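You operate a simulated robot arm through the tools that you are given. There is no shell and no other tool.

You are at the controls of a simulated robot arm. One attempt, no reset.

JOB
Switch the ring off, stir the lentils and serve one dipper of them in the green bowl.
Fine: in that order; stir with the red-handled masher and stand it back; the dipper goes on the saucer; the pot stays on the ring. Set down upright: red-handled masher, dipper.

The check looks at the end state, three seconds after you hand in, the way a careful person would. Anything else that was tipped, shoved, dropped, spilled or broken makes it a failure.

ROBOT AND FRAMES
A 6-joint arm with a two-finger parallel gripper, fixed in place. Base frame: the origin is on the floor under the middle of its stand, x ahead of it, y to its left, z up; the work surface is at about z = 0.8. Units: m, rad, N and s.
With the tool pointing down near the work surface it reaches from about 0.26 to 0.68 m from the base axis. Its first joint turns from -2.897 to 2.897 rad. Payload 1.57 kg.
The tool frame sits at the grasp point between the pads (the TCP): z along the fingers, y along the line on which they close. The tips reach 0.03 m beyond it. The gripper opens to 0.11 m. The fingers are 0.024 m wide and 0.012 m thick; the gripper's body (0.048 by 0.112 m) begins 0.078 m behind the TCP.
Orientation is told as [roll, pitch, yaw] about the base's x, y, z axes, in that order, counted from this pose: with the fingers straight down and closing along the base's y, the tool's x points along the base's -x, its y along +y and its z along -z.

CONTROLS
- The arm moves only by the tool apply_moves. Its argument "steps" is a list of rows, each a list of 3 entries, a list of its own where there are three numbers: the closure in counts, from 0 (fully open) to 255 (shut), then the shift along the tool's x, y, z in m, then the turn, a rotation vector about the tool's x, y, z in rad. In form: [[grip, [x, y, z], [ax, ay, az]], ...]. A call has 1 to 20 rows; each row shifts and turns the commanded pose from where the row before left it, along the tool's axes as they then stand. Each row takes 0.2 s and may step no farther than 0.05 m and 0.15 rad from the row before; otherwise, or with a gripper value out of range, the whole call is refused. Where a pose cannot be reached the arm comes as near as it can. A force on the tool above 40 N (or 10 N above the force at the start of the call, whichever is more), or a blocked arm, ends the call early, and 0.2 s more pass. The fingers move at their own pace (about 0.108 m/s each) and stop on an object; they squeeze with about 32 N. The grip force told is the motor's: it shows also when the fingers shut on nothing. Time passes only in rows, and 0.2 s behind the last, so rows that do not move let the fingers close. It gives the time, the measured TCP pose, the force on the tool (base axes), the opening and the grip force at its end, in the units of the frame above (readings bear some noise), with the torque about the TCP (base axes, N m) and any sound that the robot's microphone picked up, and new pictures: "views" is both (left out), scene, wrist or none.
- Cameras (640 x 400 px; columns grow to the right, rows downward): "scene" is fixed at [0.0503, 0.6524, 1.4305]; the picture's right is [-0.56, -0.83, 0.00], its down [-0.57, 0.39, -0.72] and it looks along [0.59, -0.40, -0.70] (base axes); focal length 231 px, centre (320, 200). "wrist" rides on the gripper at [0.07, 0.016, -0.141] in the tool frame; the picture's right is [-0.23, 0.97, 0.00], its down [-0.86, -0.20, -0.48] and it looks along [-0.47, -0.11, 0.88] (tool axes); focal length 222 px, centre (320, 200). There is no depth. A picture from a camera that has moved, and an enlarged one, comes with that camera's place and axes in the base frame and with its lens.
- lift_body(by): moves the trunk up (or, below 0, down) by that many m; the arm rides with it, the base frame stays. It gives what a move gives, with no picture.
- close_up(camera, box): a new picture of the part [left, top, right, bottom] of that camera's present view, enlarged. It takes no simulated time.
- job_done(): hands the job in; it is judged then, once.

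Nothing tells you positions but the pictures and the camera data. Unless the task says otherwise, let go and move clear before handing in.

The tools are called after "Call:" by a JSON object that holds its "fn" and its "kwargs". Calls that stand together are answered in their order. apply_moves: Moves the arm, as the interface text tells. Its arguments: {"type":"object","properties":{"steps":{"type":"array","items":{"type":"array"}},"views":{"type":"string","enum":["both","scene","wrist","none"]}},"required":["steps"]} The other tools are called the same way: lift_body (by) moves the trunk up or down; close_up (camera, box) takes an enlarged picture of a part of a camera's view; job_done () hands the job in.

At the start:

```text
time: 0.0
tcp_pos: [0.2358, 0.34, 1.2271]
ee_rot: [-0.002, 0.003, 0.0]
ft_force: [0.6, -0.8, 0.4]
wrist_torque: [0.01, 0.0, -0.01]
gripper_width: 0.1101
finger_force: 0.0
trunk travel left (down, up): [-0.225, 0.365]
```

scene: 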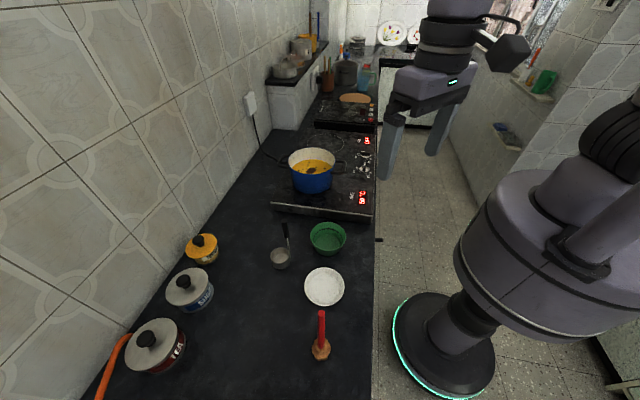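
wrist: 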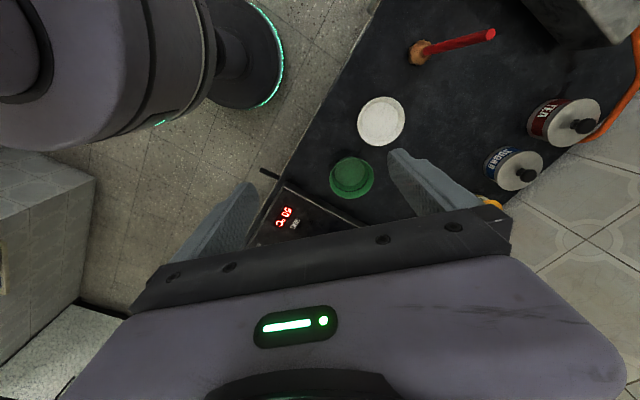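

I see a counter with a hob, a blue pot of lentils, a green bowl, a white saucer, a red-handled masher and a small dipper. I'll take close-ups first to locate everything before moving.

Call:
{"fn": "close_up", "kwargs": {"camera": "scene", "box": [250, 120, 410, 220]}}

Call:
{"fn": "close_up", "kwargs": {"camera": "scene", "box": [240, 210, 400, 310]}}

Call:
{"fn": "close_up", "kwargs": {"camera": "scene", "box": [240, 290, 400, 390]}}

Call:
{"fn": "close_up", "kwargs": {"camera": "wrist", "box": [240, 100, 400, 200]}}

Call:
{"fn": "close_up", "kwargs": {"camera": "wrist", "box": [240, 180, 400, 280]}}

```text
4.00 times, centred on (330, 170) of scene
camera zoom: at [0.0503, 0.6524, 1.4305], right [-0.56, -0.83, 0.0], down [-0.57, 0.39, -0.72], along [0.59, -0.4, -0.7], focal length 923 px, centre (280, 320)
```

zoom: 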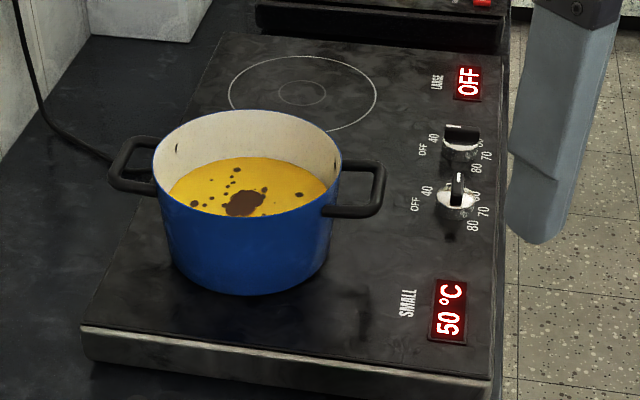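

```text
4.00 times, centred on (320, 260) of scene
camera zoom: at [0.0503, 0.6524, 1.4305], right [-0.56, -0.83, 0.0], down [-0.57, 0.39, -0.72], along [0.59, -0.4, -0.7], focal length 923 px, centre (320, -40)
```

zoom: 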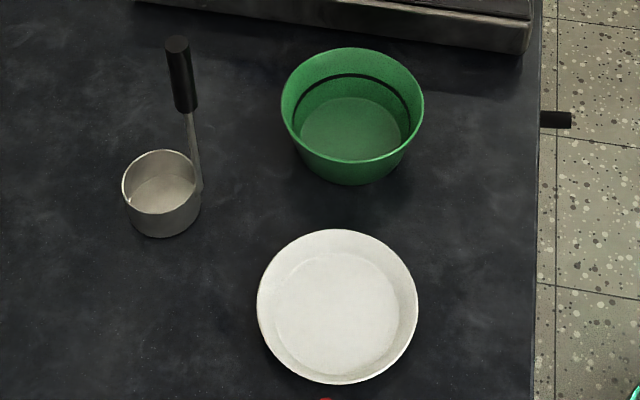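

```text
4.00 times, centred on (320, 340) of scene
camera zoom: at [0.0503, 0.6524, 1.4305], right [-0.56, -0.83, 0.0], down [-0.57, 0.39, -0.72], along [0.59, -0.4, -0.7], focal length 923 px, centre (320, -360)
```

zoom: 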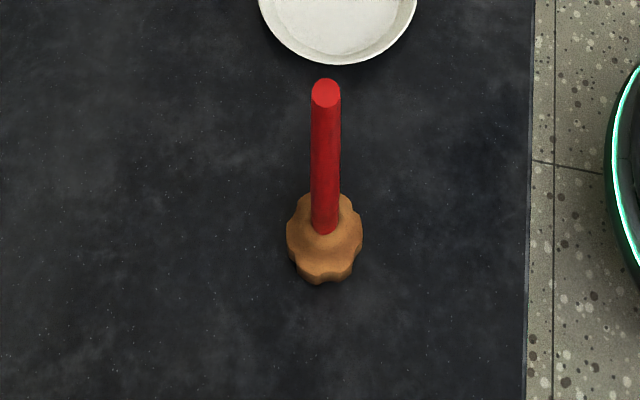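

```text
4.00 times, centred on (320, 150) of wrist
camera zoom: at [0.1669, 0.355, 1.3688], right [0.23, 0.97, 0.0], down [0.86, -0.2, 0.48], along [0.46, -0.11, -0.88], focal length 888 px, centre (320, 400)
```

zoom: 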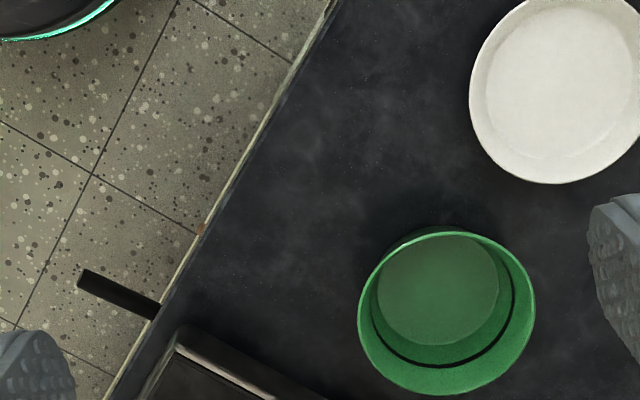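

```text
4.00 times, centred on (320, 230) of wrist
camera zoom: at [0.1669, 0.355, 1.3688], right [0.23, 0.97, 0.0], down [0.86, -0.2, 0.48], along [0.46, -0.11, -0.88], focal length 888 px, centre (320, 80)
```

zoom: 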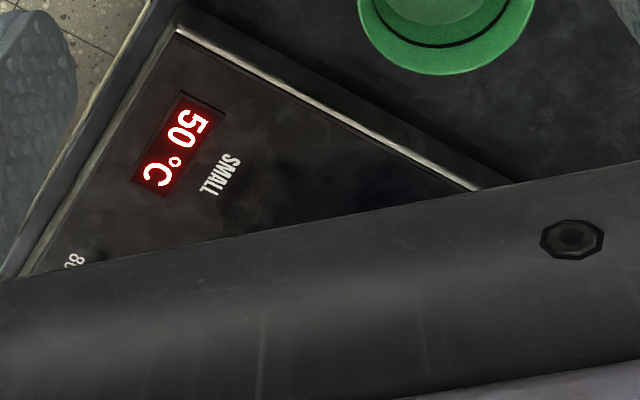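

The pot sits on the SMALL ring (50 °C), and I put its knob at roughly (0.59, 0.06). The counter runs about 45° to the base axes, with the masher near (0.167, 0.569), the dipper handle near (0.415, 0.512), the bowl near (0.395, 0.386) and the saucer near (0.282, 0.48). I'll move high above the knobs to look at them closely.

Call:
{"fn": "apply_moves", "kwargs": {"steps": [[0, [-0.0298, -0.0237, 0.008], [0, 0, 0]], [0, [-0.0298, -0.0237, 0.008], [0, 0, 0]], [0, [-0.0298, -0.0237, 0.008], [0, 0, 0]], [0, [-0.0298, -0.0237, 0.008], [0, 0, 0]], [0, [-0.0298, -0.0237, 0.008], [0, 0, 0]], [0, [-0.0298, -0.0237, 0.008], [0, 0, 0]], [0, [-0.0298, -0.0237, 0.008], [0, 0, 0]], [0, [-0.0298, -0.0237, 0.008], [0, 0, 0]], [0, [-0.0298, -0.0237, 0.008], [0, 0, 0]], [0, [-0.0298, -0.0237, 0.008], [0, 0, 0]], [0, [-0.0298, -0.0237, 0.008], [0, 0, 0]], [0, [-0.0298, -0.0237, 0.008], [0, 0, 0]]]}}

```text
time: 2.6
tcp_pos: [0.594, 0.0528, 1.1304]
ee_rot: [-0.003, 0.004, 0.001]
ft_force: [-0.3, -0.5, -0.5]
wrist_torque: [0.0, 0.02, 0.06]
gripper_width: 0.1103
finger_force: 0.1
trunk travel left (down, up): [-0.225, 0.365]
camera wrist: at [0.5244, 0.068, 1.2721], right [0.23, 0.97, 0.0], down [0.86, -0.2, 0.48], along [0.46, -0.11, -0.88], focal length 222 px, centre (320, 200)
```

scene: 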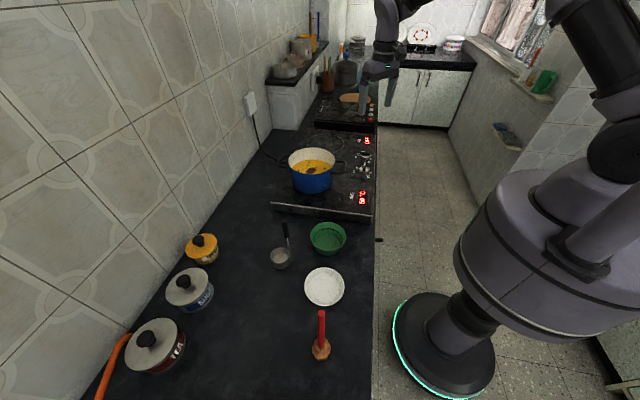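
wrist: 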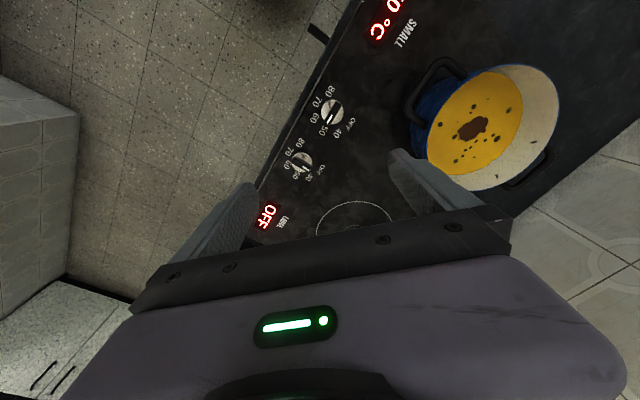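

Call:
{"fn": "close_up", "kwargs": {"camera": "wrist", "box": [272, 80, 368, 140]}}

Call:
{"fn": "close_up", "kwargs": {"camera": "wrist", "box": [256, 130, 352, 190]}}

Call:
{"fn": "close_up", "kwargs": {"camera": "scene", "box": [336, 140, 400, 180]}}

Call:
{"fn": "close_up", "kwargs": {"camera": "wrist", "box": [390, 40, 570, 200]}}

```text
6.67 times, centred on (320, 110) of wrist
camera zoom: at [0.5244, 0.068, 1.2721], right [0.23, 0.97, 0.0], down [0.86, -0.2, 0.48], along [0.46, -0.11, -0.88], focal length 1481 px, centre (320, 800)
```

zoom: 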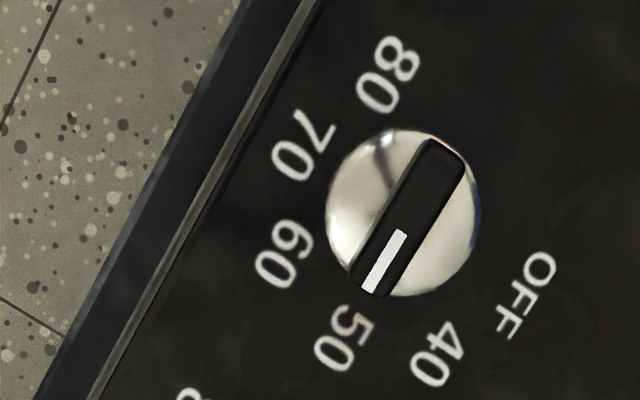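

```text
6.67 times, centred on (304, 160) of wrist
camera zoom: at [0.5244, 0.068, 1.2721], right [0.23, 0.97, 0.0], down [0.86, -0.2, 0.48], along [0.46, -0.11, -0.88], focal length 1481 px, centre (427, 467)
```

zoom: 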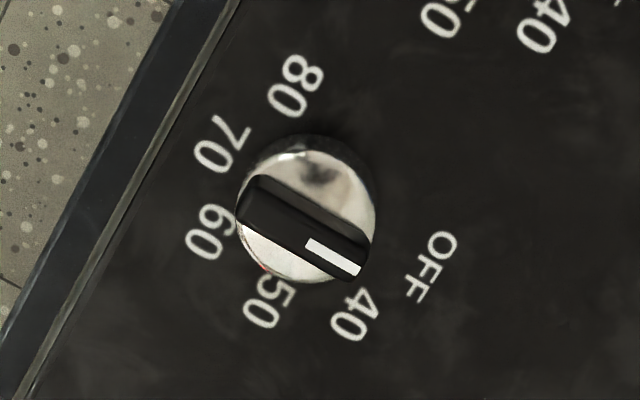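

```text
10.00 times, centred on (368, 160) of scene
camera zoom: at [0.0503, 0.6524, 1.4305], right [-0.56, -0.83, 0.0], down [-0.57, 0.39, -0.72], along [0.59, -0.4, -0.7], focal length 2308 px, centre (-160, 600)
```

zoom: 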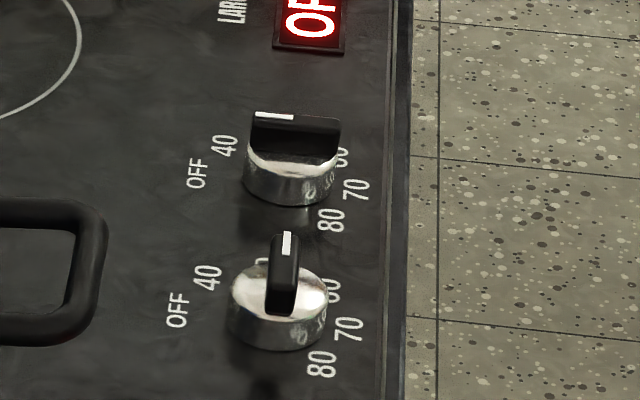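

```text
2.50 times, centred on (480, 120) of wrist
camera zoom: at [0.5244, 0.068, 1.2721], right [0.23, 0.97, 0.0], down [0.86, -0.2, 0.48], along [0.46, -0.11, -0.88], focal length 555 px, centre (-80, 400)
```

zoom: 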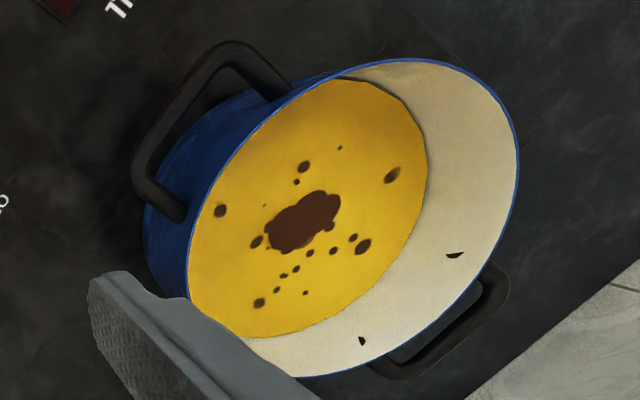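

The wrist view shows the SMALL knob at about (0.577, 0.078), pointing at 50, and the LARGE knob already at OFF, so a 90° counter-clockwise turn (seen from above) should reach OFF. I'll descend partway, line the fingers up with the bar and narrow the opening to keep clear of the pot handle.

Call:
{"fn": "apply_moves", "kwargs": {"steps": [[150, [0.00425, 0.0062, 0.0375], [0, 0, 0]], [150, [0.00425, 0.0062, 0.0375], [0, 0, 0]], [150, [0.00425, 0.0062, 0.0375], [0, 0, 0]], [150, [0.00425, 0.0062, 0.0375], [0, 0, 0]], [150, [0, 0, 0], [0, 0, 0.131]], [150, [0, 0, 0], [0, 0, 0.131]], [150, [0, 0, 0], [0, 0, 0.131]], [150, [0, 0, 0], [0, 0, 0.131]], [150, [0, 0, 0], [0, 0, 0.131]], [150, [0, 0, 0], [0, 0, 0.131]], [150, [0, 0, 0], [0, 0, 0]]]}}

```text
time: 5.0
tcp_pos: [0.577, 0.0787, 0.9809]
ee_rot: [-0.005, -0.003, -0.79]
ft_force: [0.1, -0.8, 0.2]
wrist_torque: [-0.02, 0.0, 0.03]
gripper_width: 0.0453
finger_force: 0.0
trunk travel left (down, up): [-0.225, 0.365]
camera wrist: at [0.5396, 0.139, 1.1225], right [0.85, 0.53, 0.0], down [0.46, -0.75, 0.48], along [0.25, -0.41, -0.88], focal length 222 px, centre (320, 200)
```

scene: 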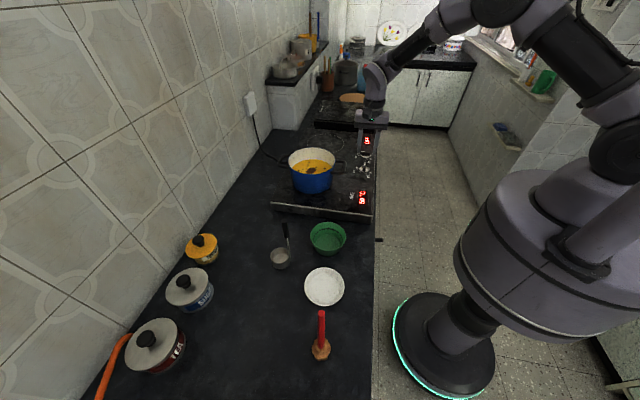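
wrist: 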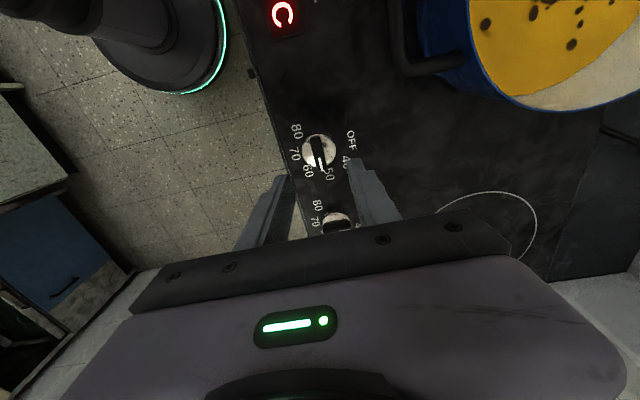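

Call:
{"fn": "close_up", "kwargs": {"camera": "wrist", "box": [240, 110, 400, 210]}}

Call:
{"fn": "close_up", "kwargs": {"camera": "scene", "box": [330, 80, 410, 210]}}

```text
4.00 times, centred on (320, 160) of wrist
camera zoom: at [0.5396, 0.139, 1.1225], right [0.85, 0.53, 0.0], down [0.46, -0.75, 0.48], along [0.25, -0.41, -0.88], focal length 888 px, centre (320, 360)
```

zoom: 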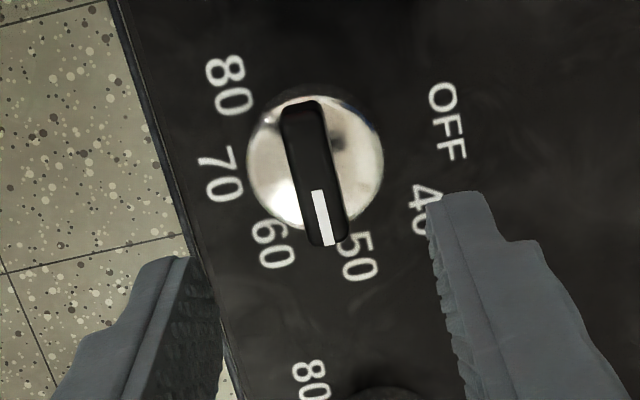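

```text
3.08 times, centred on (370, 145) of scene
camera zoom: at [0.0503, 0.6524, 1.4305], right [-0.56, -0.83, 0.0], down [-0.57, 0.39, -0.72], along [0.59, -0.4, -0.7], focal length 710 px, centre (166, 369)
```

zoom: 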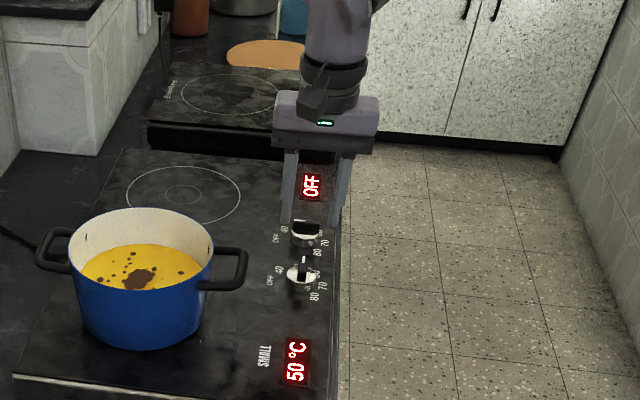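

The bar is nearly aligned with the fingers, about 3 mm off centre. I'll correct that, go down over the bar and close on it.

Call:
{"fn": "apply_moves", "kwargs": {"steps": [[150, [-0.0022, -0.0029, 0.02], [0, 0, 0]], [150, [0, 0, 0.022], [0, 0, 0]], [150, [0, 0, 0.022], [0, 0, 0]], [150, [0, 0, 0.02], [0, 0, 0]], [150, [0, 0, 0], [0, 0, 0]], [255, [0, 0, 0], [0, 0, 0]], [255, [0, 0, 0], [0, 0, 0]], [255, [0, 0, 0], [0, 0, 0]]]}}

```text
time: 6.8
tcp_pos: [0.5768, 0.0764, 0.897]
ee_rot: [-0.003, 0.0, -0.786]
ft_force: [9.0, 8.1, 2.2]
wrist_torque: [0.29, -0.9, 0.0]
gripper_width: 0.0397
finger_force: 45.0
trunk travel left (down, up): [-0.225, 0.365]
camera wrist: at [0.5392, 0.1364, 1.0387], right [0.85, 0.53, 0.0], down [0.46, -0.74, 0.48], along [0.25, -0.41, -0.88], focal length 222 px, centre (320, 200)
```

scene: 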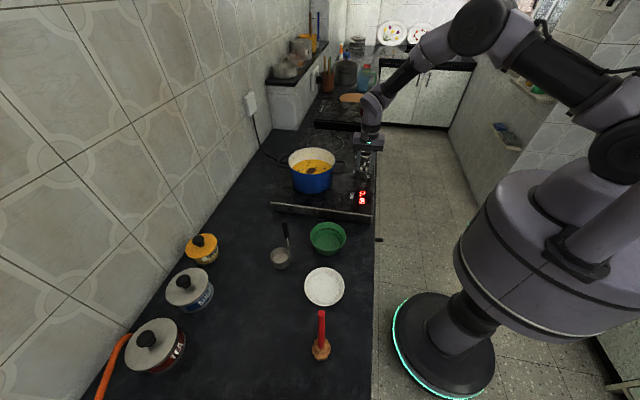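
wrist: 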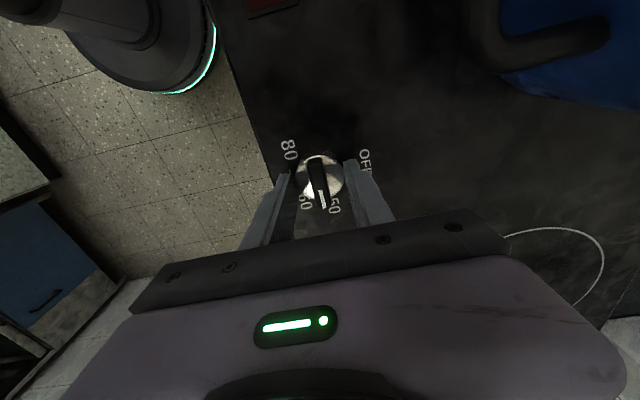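

Call:
{"fn": "close_up", "kwargs": {"camera": "wrist", "box": [260, 130, 380, 230]}}

Call:
{"fn": "close_up", "kwargs": {"camera": "scene", "box": [330, 130, 410, 200]}}

```text
4.00 times, centred on (320, 180) of wrist
camera zoom: at [0.5392, 0.1364, 1.0387], right [0.85, 0.53, 0.0], down [0.46, -0.74, 0.48], along [0.25, -0.41, -0.88], focal length 888 px, centre (320, 280)
```

zoom: 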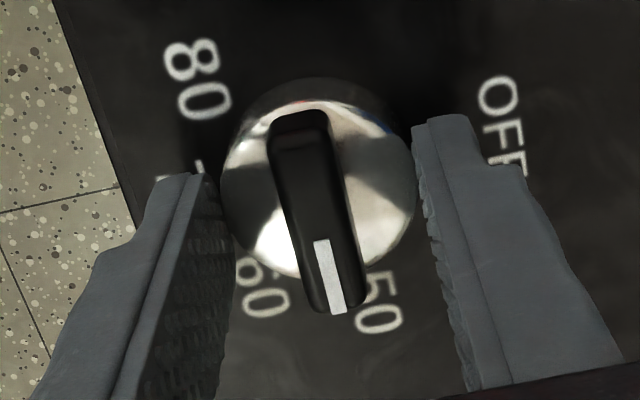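

```text
5.71 times, centred on (370, 165) of scene
camera zoom: at [0.0503, 0.6524, 1.4305], right [-0.56, -0.83, 0.0], down [-0.57, 0.39, -0.72], along [0.59, -0.4, -0.7], focal length 1319 px, centre (34, 400)
```

zoom: 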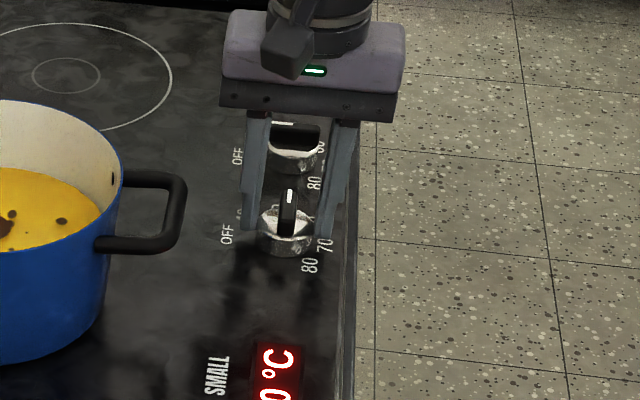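

The fingers have closed on the knob's 4 cm disc with the bar between them, which should turn the knob by friction. I'll turn it 90° counter-clockwise (seen from above) and check the display.

Call:
{"fn": "apply_moves", "kwargs": {"steps": [[255, [0, 0.001, 0], [0, 0, 0]], [255, [0, 0, 0], [0, 0, -0.143]], [255, [0, 0, 0], [0, 0, -0.143]], [255, [0, 0, 0], [0, 0, -0.143]], [255, [0, 0, 0], [0, 0, -0.143]], [255, [0, 0, 0], [0, 0, -0.143]], [255, [0, 0, 0], [0, 0, -0.143]], [255, [0, 0, 0], [0, 0, -0.143]], [255, [0, 0, 0], [0, 0, -0.143]], [255, [0, 0, 0], [0, 0, -0.143]], [255, [0, 0, 0], [0, 0, -0.143]], [255, [0, 0, 0], [0, 0, -0.143]]]}}

Call:
{"fn": "close_up", "kwargs": {"camera": "wrist", "box": [260, 130, 380, 230]}}

Call:
{"fn": "close_up", "kwargs": {"camera": "scene", "box": [330, 130, 410, 210]}}

```text
time: 9.4
tcp_pos: [0.5772, 0.0782, 0.8965]
ee_rot: [-0.001, 0.006, 0.79]
ft_force: [9.8, 27.0, 8.5]
wrist_torque: [1.3, -0.55, -0.23]
gripper_width: 0.0398
finger_force: 44.5
trunk travel left (down, up): [-0.225, 0.365]
camera wrist: at [0.5164, 0.0395, 1.0392], right [-0.53, 0.85, 0.0], down [0.75, 0.47, 0.47], along [0.4, 0.25, -0.88], focal length 222 px, centre (320, 200)
```

scene: 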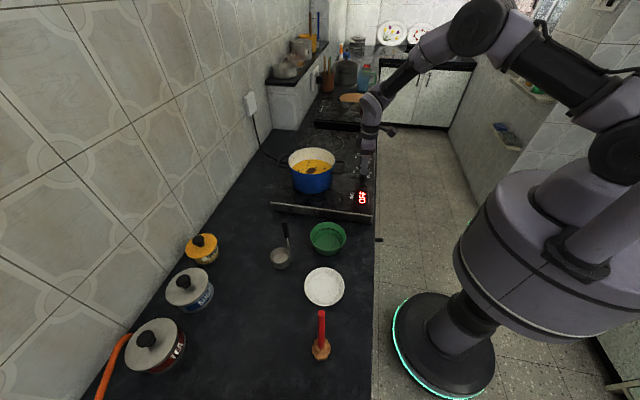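
wrist: 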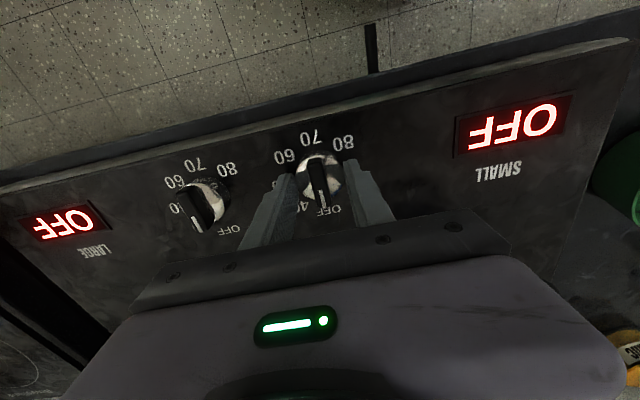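

```text
4.00 times, centred on (320, 180) of wrist
camera zoom: at [0.5164, 0.0395, 1.0392], right [-0.53, 0.85, 0.0], down [0.75, 0.47, 0.47], along [0.4, 0.25, -0.88], focal length 888 px, centre (320, 280)
```

zoom: 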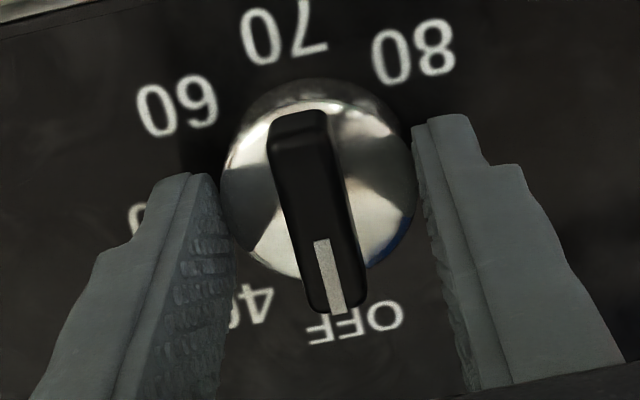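

```text
5.00 times, centred on (370, 170) of scene
camera zoom: at [0.0503, 0.6524, 1.4305], right [-0.56, -0.83, 0.0], down [-0.57, 0.39, -0.72], along [0.59, -0.4, -0.7], focal length 1154 px, centre (70, 350)
```

zoom: 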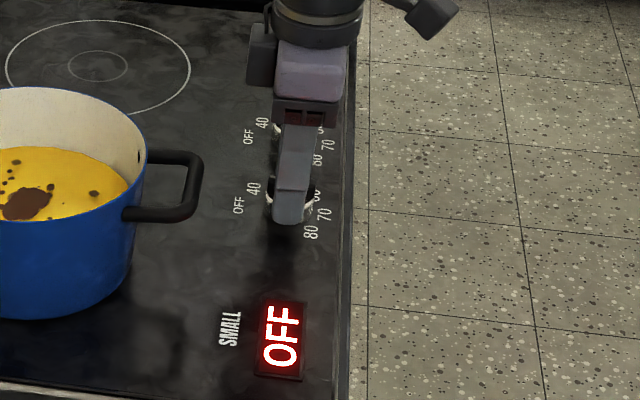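

The display now reads OFF for SMALL, and LARGE is still OFF. I'll open the fingers and lift straight up off the knob.

Call:
{"fn": "apply_moves", "kwargs": {"steps": [[110, [0, 0, 0], [0, 0, 0]], [110, [0, 0, 0], [0, 0, 0]], [110, [0, 0, -0.01], [0, 0, 0]], [110, [0, 0, -0.03], [0, 0, 0]], [110, [0, 0, -0.04], [0, 0, 0]], [110, [0, 0, -0.05], [0, 0, 0]], [110, [0, 0, -0.05], [0, 0, 0]], [110, [0, 0, -0.05], [0, 0, 0]]]}}

Call:
{"fn": "close_up", "kwargs": {"camera": "scene", "box": [330, 130, 410, 210]}}

```text
time: 11.2
tcp_pos: [0.5783, 0.076, 1.1276]
ee_rot: [-0.002, 0.005, 0.786]
ft_force: [-0.3, -0.3, -0.1]
wrist_torque: [-0.01, -0.02, 0.01]
gripper_width: 0.0624
finger_force: 0.0
trunk travel left (down, up): [-0.225, 0.365]
camera wrist: at [0.5168, 0.0379, 1.2699], right [-0.53, 0.85, 0.0], down [0.75, 0.47, 0.48], along [0.41, 0.25, -0.88], focal length 222 px, centre (320, 200)
```

scene: 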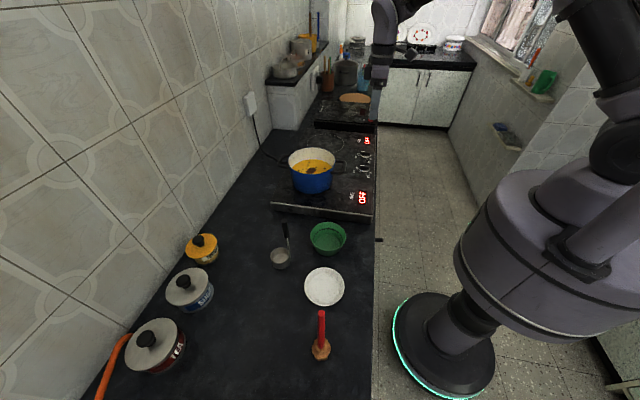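
wrist: 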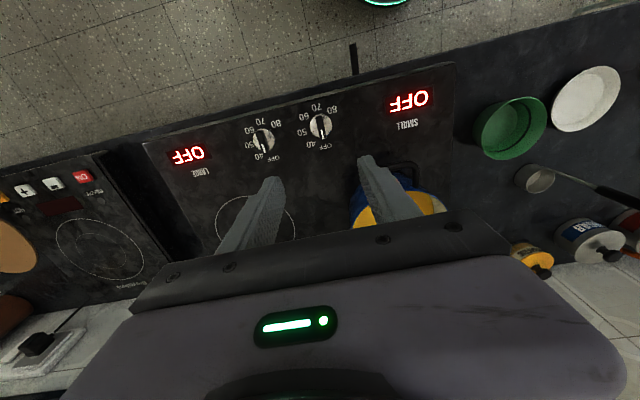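

```text
5.00 times, centred on (370, 170) of scene
camera zoom: at [0.0503, 0.6524, 1.4305], right [-0.56, -0.83, 0.0], down [-0.57, 0.39, -0.72], along [0.59, -0.4, -0.7], focal length 1154 px, centre (70, 350)
```

zoom: 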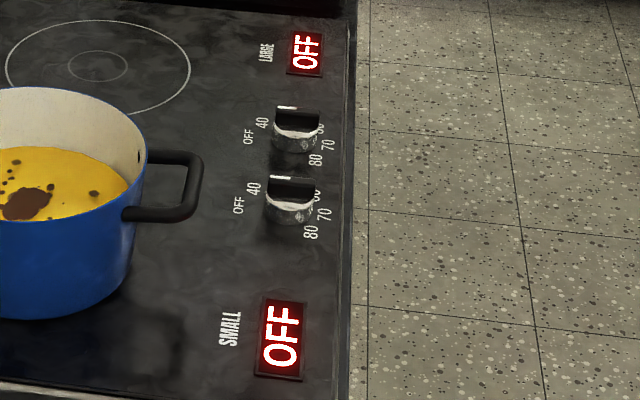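

Both displays read OFF and the knob is free. Next I'll swing round toward the masher at a safe height and turn the wrist so the camera will sit above the fingers once the tool is tilted outward.

Call:
{"fn": "apply_moves", "kwargs": {"steps": [[0, [0.0078, 0.0464, 0], [0, 0, 0]], [0, [0.0078, 0.0464, 0], [0, 0, 0]], [0, [0.0078, 0.0464, 0], [0, 0, 0]], [0, [0.0078, 0.0464, 0], [0, 0, 0]], [0, [0.0078, 0.0464, 0], [0, 0, 0]], [0, [0.0078, 0.0464, 0], [0, 0, 0]], [0, [0.0078, 0.0464, 0], [0, 0, 0]], [0, [0.0078, 0.0464, 0], [0, 0, 0]], [0, [0.0078, 0.0464, 0], [0, 0, 0]], [0, [0.0078, 0.0464, 0], [0, 0, 0]], [0, [0.0078, 0.0464, 0], [0, 0, 0]], [0, [0.0078, 0.0464, 0], [0, 0, 0]]], "views": "none"}}

Call:
{"fn": "apply_moves", "kwargs": {"steps": [[0, [0, 0, 0], [0, 0, 0.1468]], [0, [0, 0, 0], [0, 0, 0.1468]], [0, [0, 0, 0], [0, 0, 0.1468]], [0, [0, 0, 0], [0, 0, 0.1468]], [0, [0, 0, 0], [0, 0, 0.1468]], [0, [0, 0, 0], [0, 0, 0.1468]], [0, [0, 0, 0], [0, 0, 0.1468]], [0, [0, 0, 0], [0, 0, 0.1468]], [0, [0, 0, 0], [0, 0, 0.1468]], [0, [0, 0, 0], [0, 0, 0.1468]], [0, [0, 0, 0], [0, 0, 0.1468]], [0, [0, 0, 0], [0, 0, 0.1468]], [0, [0, 0, 0], [0, 0, 0.1468]], [0, [0, 0, 0], [0, 0, 0.1468]], [0, [0, 0, 0], [0, 0, 0.1468]], [0, [0, 0, 0], [0, 0, 0.1468]], [0, [0, 0, 0], [0, 0, 0.1468]], [0, [0, 0, 0], [0, 0, 0.1468]]]}}

```text
time: 13.8
tcp_pos: [0.1151, 0.4053, 1.1281]
ee_rot: [-0.002, 0.004, 0.785]
ft_force: [0.2, -0.1, 0.0]
wrist_torque: [-0.01, -0.02, 0.0]
gripper_width: 0.1098
finger_force: 0.1
trunk travel left (down, up): [-0.225, 0.365]
```

```text
time: 17.6
tcp_pos: [0.1178, 0.4037, 1.1267]
ee_rot: [-0.004, -0.002, -1.858]
ft_force: [0.7, 0.1, -0.1]
wrist_torque: [-0.01, -0.03, -0.04]
gripper_width: 0.1099
finger_force: 0.0
trunk travel left (down, up): [-0.225, 0.365]
camera wrist: at [0.1528, 0.4652, 1.2683], right [0.87, -0.49, 0.0], down [-0.43, -0.76, 0.48], along [-0.24, -0.42, -0.88], focal length 222 px, centre (320, 200)
```

scene: 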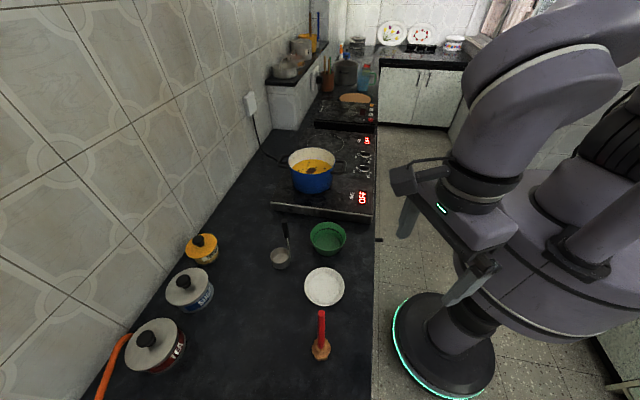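
wrist: 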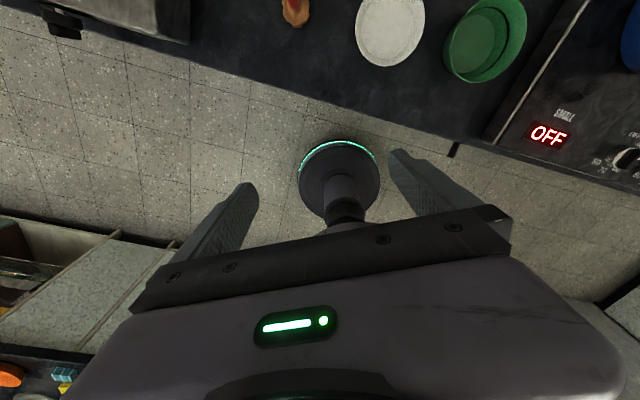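

The wrist took the turned orientation without trouble. Now I'll tilt the tool outward to about 60° while moving slightly outward and down.

Call:
{"fn": "apply_moves", "kwargs": {"steps": [[0, [0.01, 0, 0.005], [0, 0.1309, 0]], [0, [0.0093, 0, 0.0063], [0, 0.1309, 0]], [0, [0.0084, 0, 0.0074], [0, 0.1309, 0]], [0, [0.0073, 0, 0.0084], [0, 0.1309, 0]], [0, [0.0062, 0, 0.0093], [0, 0.1309, 0]], [0, [0.0049, 0, 0.0101], [0, 0.1309, 0]], [0, [0.0035, 0, 0.0106], [0, 0.1309, 0]], [0, [0.0021, 0, 0.011], [0, 0.1309, 0]]]}}

```text
time: 19.6
tcp_pos: [0.1652, 0.5037, 1.1705]
ee_rot: [0.044, 1.028, -1.946]
ft_force: [0.4, -0.2, -0.1]
wrist_torque: [-0.01, -0.01, 0.05]
gripper_width: 0.11
finger_force: 0.0
out of reach, approached as far as the arm can: row 2, 3, 6, 7, 8
trunk travel left (down, up): [-0.225, 0.365]
stopped in row 8: the arm was blocked; the commanded pose is now the measured one
camera wrist: at [0.1437, 0.4204, 1.3041], right [0.85, -0.5, -0.17], down [-0.51, -0.7, -0.49], along [0.12, 0.5, -0.85], focal length 222 px, centre (320, 200)
```

scene: 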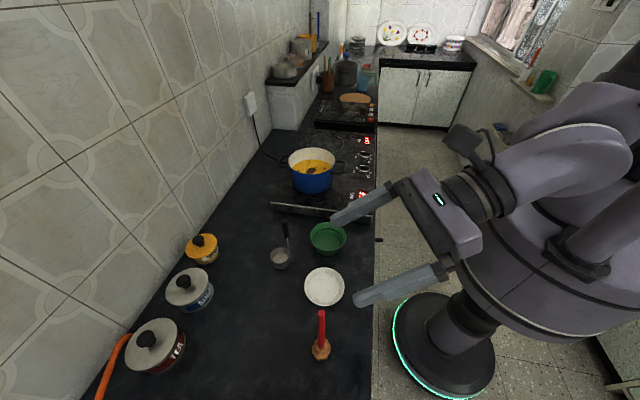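
wrist: 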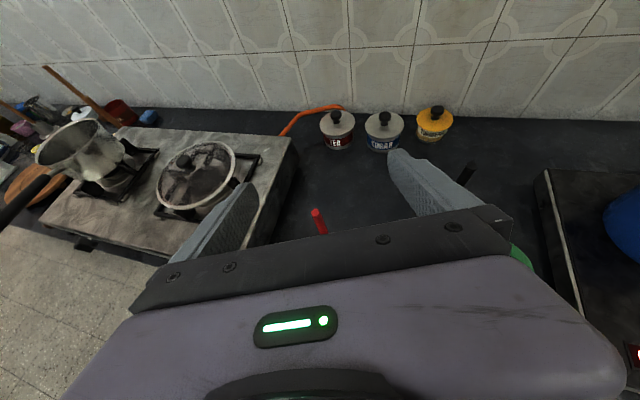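

The arm was blocked because it was folded too close to the body at that tilt, so a gentler 30° tilt suits the masher better. The masher handle is confirmed at about (0.168, 0.569), with its top at about z = 1.03. I'll reduce the tilt to 30° and straighten the yaw.

Call:
{"fn": "apply_moves", "kwargs": {"steps": [[0, [0, 0, 0], [0.12, 0, -0.046]], [0, [0, 0, 0], [0, -0.126, 0]], [0, [0, 0, 0], [0, -0.126, 0]], [0, [0, 0, 0], [0, -0.126, 0]], [0, [0, 0, 0], [0, -0.126, 0]], [0, [0, 0, 0], [0, 0, 0]]]}}

```text
time: 21.0
tcp_pos: [0.1529, 0.5151, 1.1824]
ee_rot: [0.044, 0.78, -1.851]
ft_force: [-0.1, -0.5, -0.3]
wrist_torque: [-0.02, 0.01, 0.03]
gripper_width: 0.1102
finger_force: 0.1
out of reach, approached as far as the arm can: row 1, 3, 4, 5
trunk travel left (down, up): [-0.225, 0.365]
camera wrist: at [0.1485, 0.4628, 1.3322], right [0.88, -0.45, -0.13], down [-0.47, -0.84, -0.27], along [0.01, 0.3, -0.95], focal length 222 px, centre (320, 200)
```

scene: 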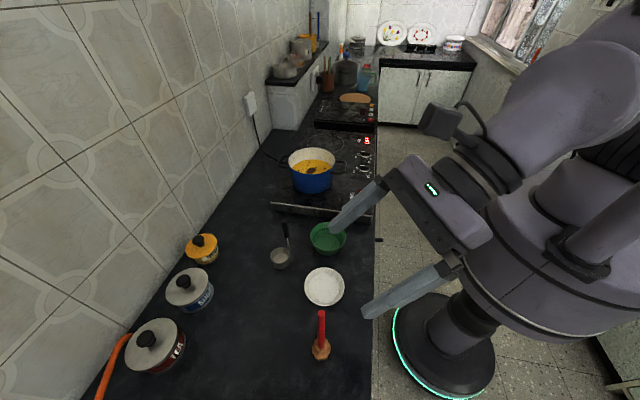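
wrist: 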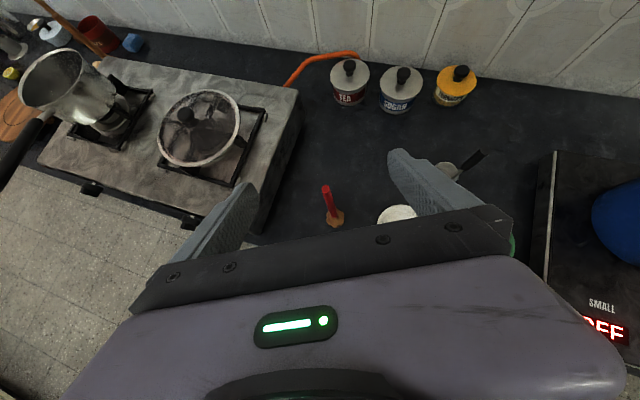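

The arm still reports this pose as out of reach, so I'll push the target outward to see where the 30° tilt becomes attainable. I'm staying high above the masher for this.

Call:
{"fn": "apply_moves", "kwargs": {"steps": [[0, [0.026, 0, 0.015], [0, 0, 0]], [0, [0.026, 0, 0.015], [0, 0, 0]], [0, [0, 0, 0], [0, 0, 0]], [0, [0, 0, 0], [0, 0, 0]]]}}

```text
time: 22.0
tcp_pos: [0.1707, 0.5716, 1.2108]
ee_rot: [0.042, 0.802, -1.852]
ft_force: [-0.1, -0.6, -1.0]
wrist_torque: [-0.04, 0.01, -0.02]
gripper_width: 0.1097
finger_force: 0.1
trunk travel left (down, up): [-0.225, 0.365]
camera wrist: at [0.1653, 0.5158, 1.3601], right [0.88, -0.45, -0.14], down [-0.47, -0.83, -0.29], along [0.02, 0.32, -0.95], focal length 222 px, centre (320, 200)
```

scene: 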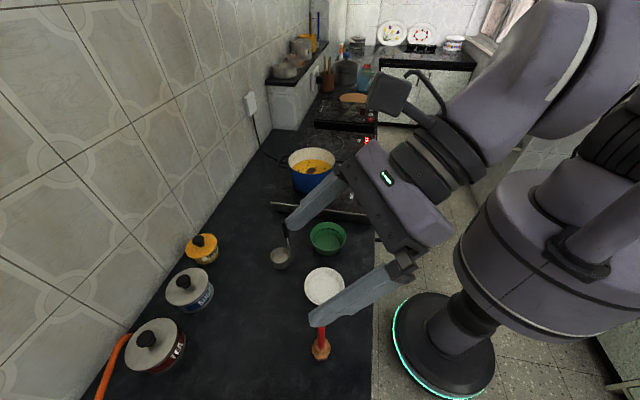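
wrist: 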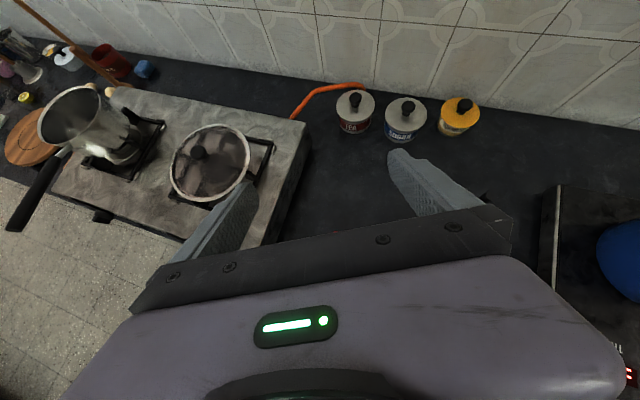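

This pose is reachable: the tool sits at about 46° tilt, almost directly above the masher handle. At this tilt I can come straight down with the fingers straddling the handle, so I'll fix the small roll error and descend to just above its top.

Call:
{"fn": "apply_moves", "kwargs": {"steps": [[0, [0, 0, 0], [0.042, 0, 0]], [0, [-0.0315, -0.0005, 0.0298], [0, 0, 0]], [0, [-0.0315, -0.0005, 0.0298], [0, 0, 0]], [0, [-0.0315, -0.0005, 0.0298], [0, 0, 0]], [0, [0, 0, 0], [0, 0, 0]]]}}

Call:
{"fn": "close_up", "kwargs": {"camera": "wrist", "box": [240, 100, 400, 200]}}

Call:
{"fn": "close_up", "kwargs": {"camera": "scene", "box": [240, 200, 480, 400]}}

```text
time: 23.2
tcp_pos: [0.1737, 0.5698, 1.1119]
ee_rot: [0.004, 0.801, -1.85]
ft_force: [0.7, 0.0, -0.1]
wrist_torque: [-0.01, 0.0, 0.01]
gripper_width: 0.11
finger_force: 0.1
out of reach, approached as far as the arm can: row 2, 3
trunk travel left (down, up): [-0.225, 0.365]
camera wrist: at [0.1749, 0.5128, 1.2613], right [0.89, -0.42, -0.16], down [-0.45, -0.85, -0.28], along [-0.02, 0.32, -0.95], focal length 222 px, centre (320, 200)
```

scene: 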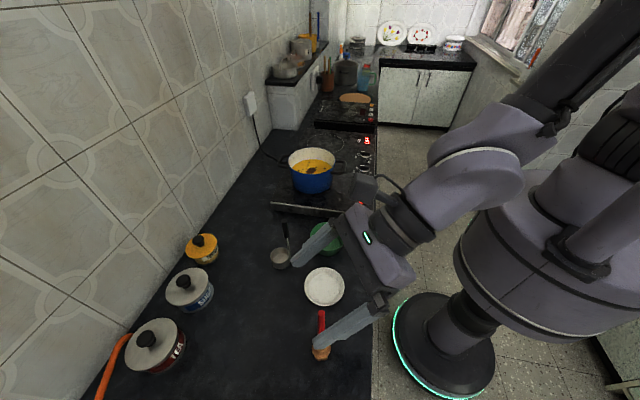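
wrist: 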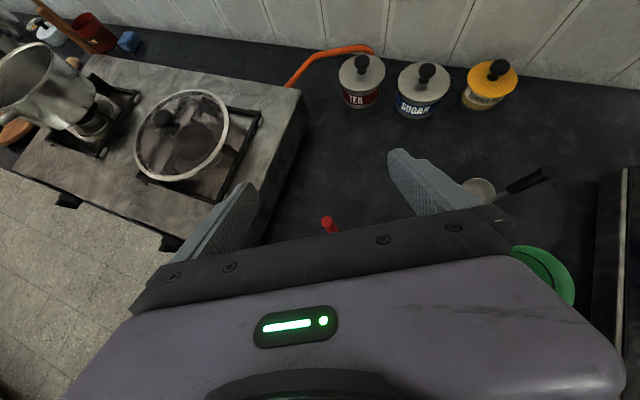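

```text
4.00 times, centred on (320, 150) of wrist
camera zoom: at [0.1749, 0.5128, 1.2613], right [0.89, -0.42, -0.16], down [-0.45, -0.85, -0.28], along [-0.02, 0.32, -0.95], focal length 888 px, centre (320, 400)
```

zoom: 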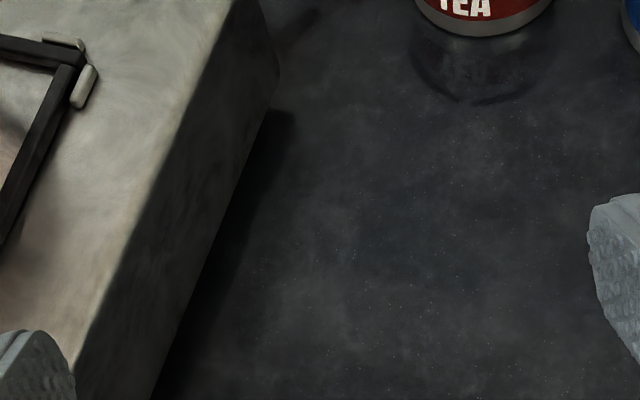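

```text
2.00 times, centred on (360, 300) of scene
camera zoom: at [0.0503, 0.6524, 1.4305], right [-0.56, -0.83, 0.0], down [-0.57, 0.39, -0.72], along [0.59, -0.4, -0.7], focal length 462 px, centre (240, 0)
```

zoom: 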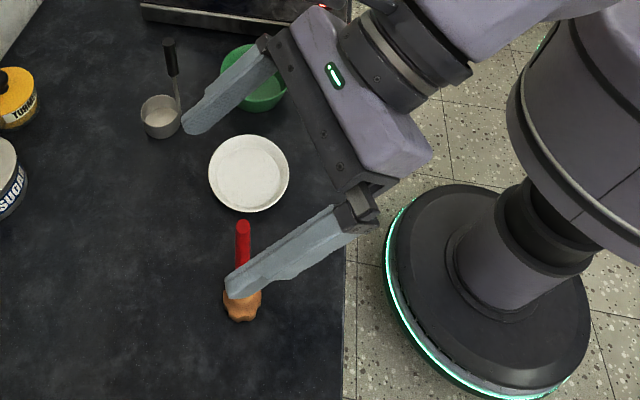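

The handle is centred between the open fingers. I'll continue straight down, with a 6 mm lateral correction, to grip height at about z = 0.95.

Call:
{"fn": "apply_moves", "kwargs": {"steps": [[0, [-0.0297, -0.0015, 0.02755], [0, 0, 0]], [0, [-0.0297, -0.0015, 0.02755], [0, 0, 0]], [0, [-0.0297, -0.0015, 0.02755], [0, 0, 0]], [0, [-0.0297, -0.0015, 0.02755], [0, 0, 0]], [0, [0, 0, 0], [0, 0, 0]]]}}

Call:
{"fn": "close_up", "kwargs": {"camera": "scene", "box": [240, 220, 440, 400]}}

Call:
{"fn": "close_up", "kwargs": {"camera": "wrist", "box": [240, 140, 400, 260]}}

```text
time: 24.4
tcp_pos: [0.1392, 0.611, 0.983]
ee_rot: [0.031, 0.79, -1.84]
ft_force: [0.3, 1.3, -0.3]
wrist_torque: [0.02, 0.0, -0.01]
gripper_width: 0.1099
finger_force: 0.1
out of reach, approached as far as the arm can: row 1, 2, 3, 4
trunk travel left (down, up): [-0.225, 0.365]
camera wrist: at [0.1369, 0.5565, 1.1327], right [0.89, -0.43, -0.14], down [-0.46, -0.85, -0.27], along [0.0, 0.31, -0.95], focal length 222 px, centre (320, 200)
```

scene: 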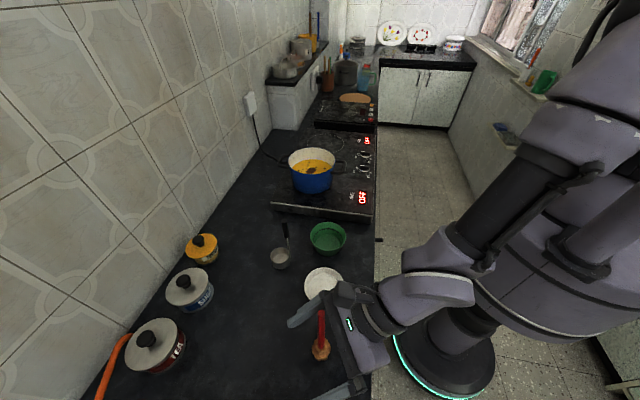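
wrist: 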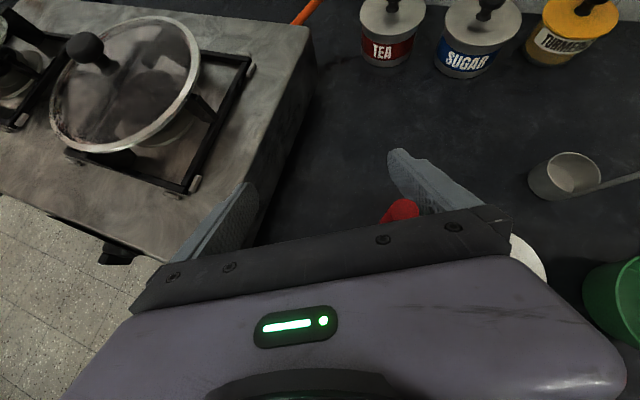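

```text
2.22 times, centred on (340, 310) of scene
camera zoom: at [0.0503, 0.6524, 1.4305], right [-0.56, -0.83, 0.0], down [-0.57, 0.39, -0.72], along [0.59, -0.4, -0.7], focal length 513 px, centre (276, -44)
```

zoom: 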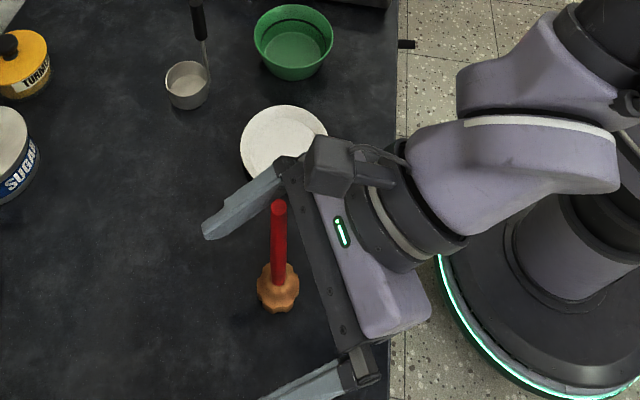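

```text
3.33 times, centred on (320, 200) of wrist
camera zoom: at [0.1369, 0.5565, 1.1327], right [0.89, -0.43, -0.14], down [-0.46, -0.85, -0.27], along [0.0, 0.31, -0.95], focal length 740 px, centre (320, 200)
```

zoom: 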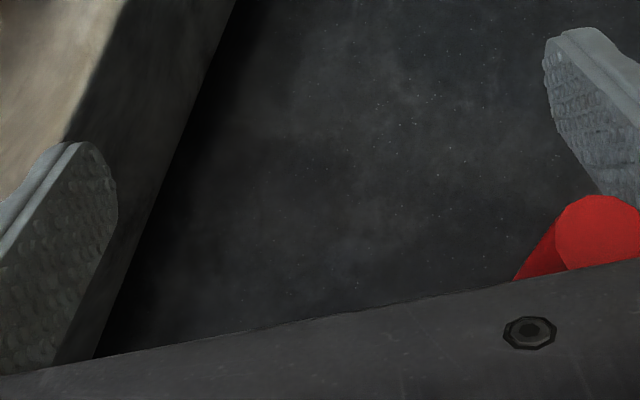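

The arm drifted sideways by about 4 cm, which looks like a wrist singularity at this tilt. The masher is still free between the fingers but close to the right one, so I'll re-centre sideways first and check the result.

Call:
{"fn": "apply_moves", "kwargs": {"steps": [[0, [0, 0.015, 0], [0, 0, 0]], [0, [0, 0.015, 0], [0, 0, 0]], [0, [0, 0, 0], [0, 0, 0]]]}}

```text
time: 25.2
tcp_pos: [0.1562, 0.6227, 0.9944]
ee_rot: [0.02, 0.794, -1.845]
ft_force: [0.4, -0.1, -0.3]
wrist_torque: [0.01, -0.01, 0.02]
gripper_width: 0.11
finger_force: 0.0
out of reach, approached as far as the arm can: row 1, 2
trunk travel left (down, up): [-0.225, 0.365]
camera wrist: at [0.1548, 0.5672, 1.1447], right [0.89, -0.43, -0.15], down [-0.46, -0.85, -0.28], along [-0.01, 0.31, -0.95], focal length 222 px, centre (320, 200)
```

scene: 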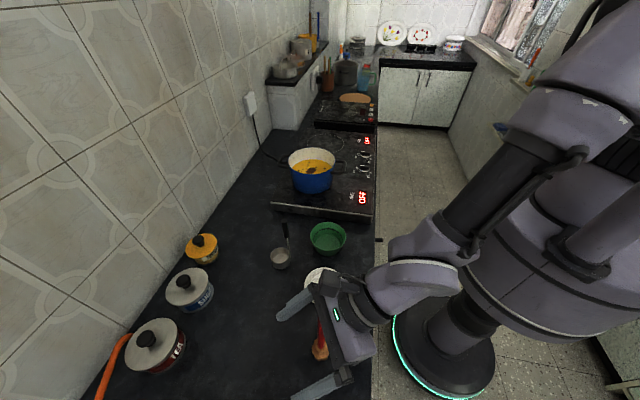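
wrist: 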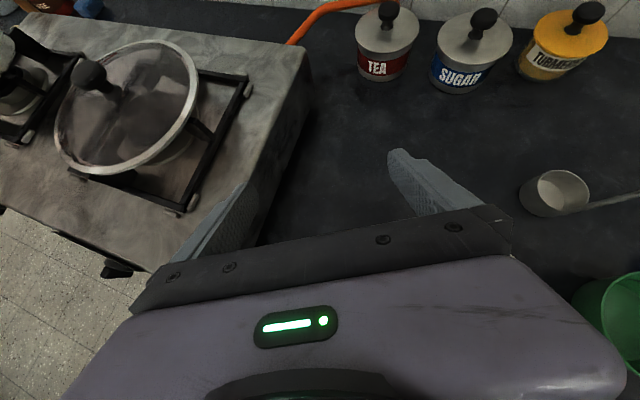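

The arm keeps drifting outward here, so I'll raise the trunk instead. That lifts the gripper straight up off the masher without involving the wrist.

Call:
{"fn": "lift_body", "kwargs": {"by": 0.16}}

```text
time: 27.0
tcp_pos: [0.1561, 0.6223, 1.1545]
ee_rot: [0.019, 0.794, -1.844]
ft_force: [0.3, 0.5, -0.2]
wrist_torque: [-0.03, -0.01, 0.02]
gripper_width: 0.1097
finger_force: 0.0
trunk travel left (down, up): [-0.385, 0.205]
```

Now clear of the masher, I'll bring the tool back to straight down at this height.

Call:
{"fn": "apply_moves", "kwargs": {"steps": [[0, [0, 0, 0], [0.019, -0.132, 0]], [0, [0, 0, 0], [0, -0.132, 0]], [0, [0, 0, 0], [0, -0.132, 0]], [0, [0, 0, 0], [0, -0.132, 0]], [0, [0, 0, 0], [0, -0.132, 0]], [0, [0, 0, 0], [0, -0.132, 0]], [0, [0, 0, 0], [0, 0, 0]]]}}

Call:
{"fn": "close_up", "kwargs": {"camera": "scene", "box": [240, 200, 480, 400]}}

```text
time: 28.6
tcp_pos: [0.1768, 0.6177, 1.1574]
ee_rot: [0.101, 0.438, -1.87]
ft_force: [-0.1, 0.4, 0.2]
wrist_torque: [-0.03, -0.02, 0.02]
gripper_width: 0.1099
finger_force: 0.0
out of reach, approached as far as the arm can: row 2, 3, 4, 5
trunk travel left (down, up): [-0.385, 0.205]
camera wrist: at [0.1797, 0.6184, 1.3151], right [0.85, -0.52, -0.01], down [-0.52, -0.85, 0.05], along [-0.03, -0.04, -1.0], focal length 222 px, centre (320, 200)
```

scene: 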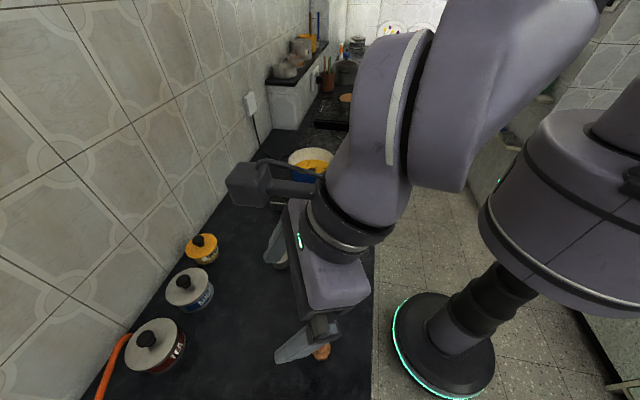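
wrist: 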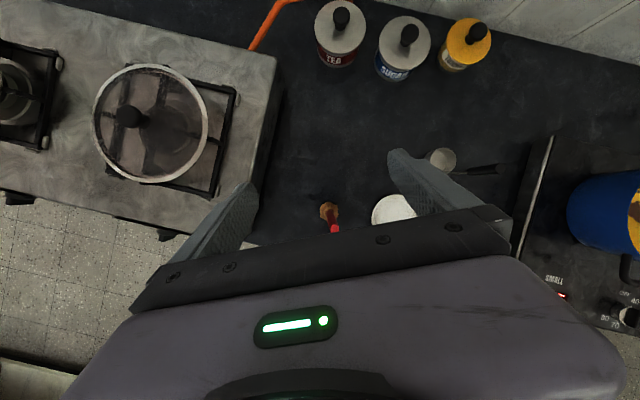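

```text
2.00 times, centred on (360, 300) of scene
camera zoom: at [0.0503, 0.6524, 1.4305], right [-0.56, -0.83, 0.0], down [-0.57, 0.39, -0.72], along [0.59, -0.4, -0.7], focal length 462 px, centre (240, 0)
```

zoom: 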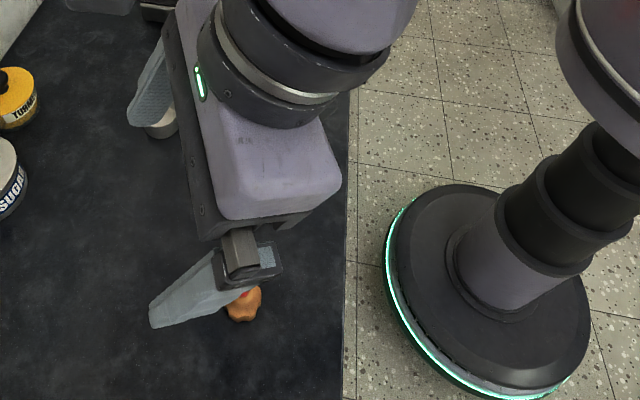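

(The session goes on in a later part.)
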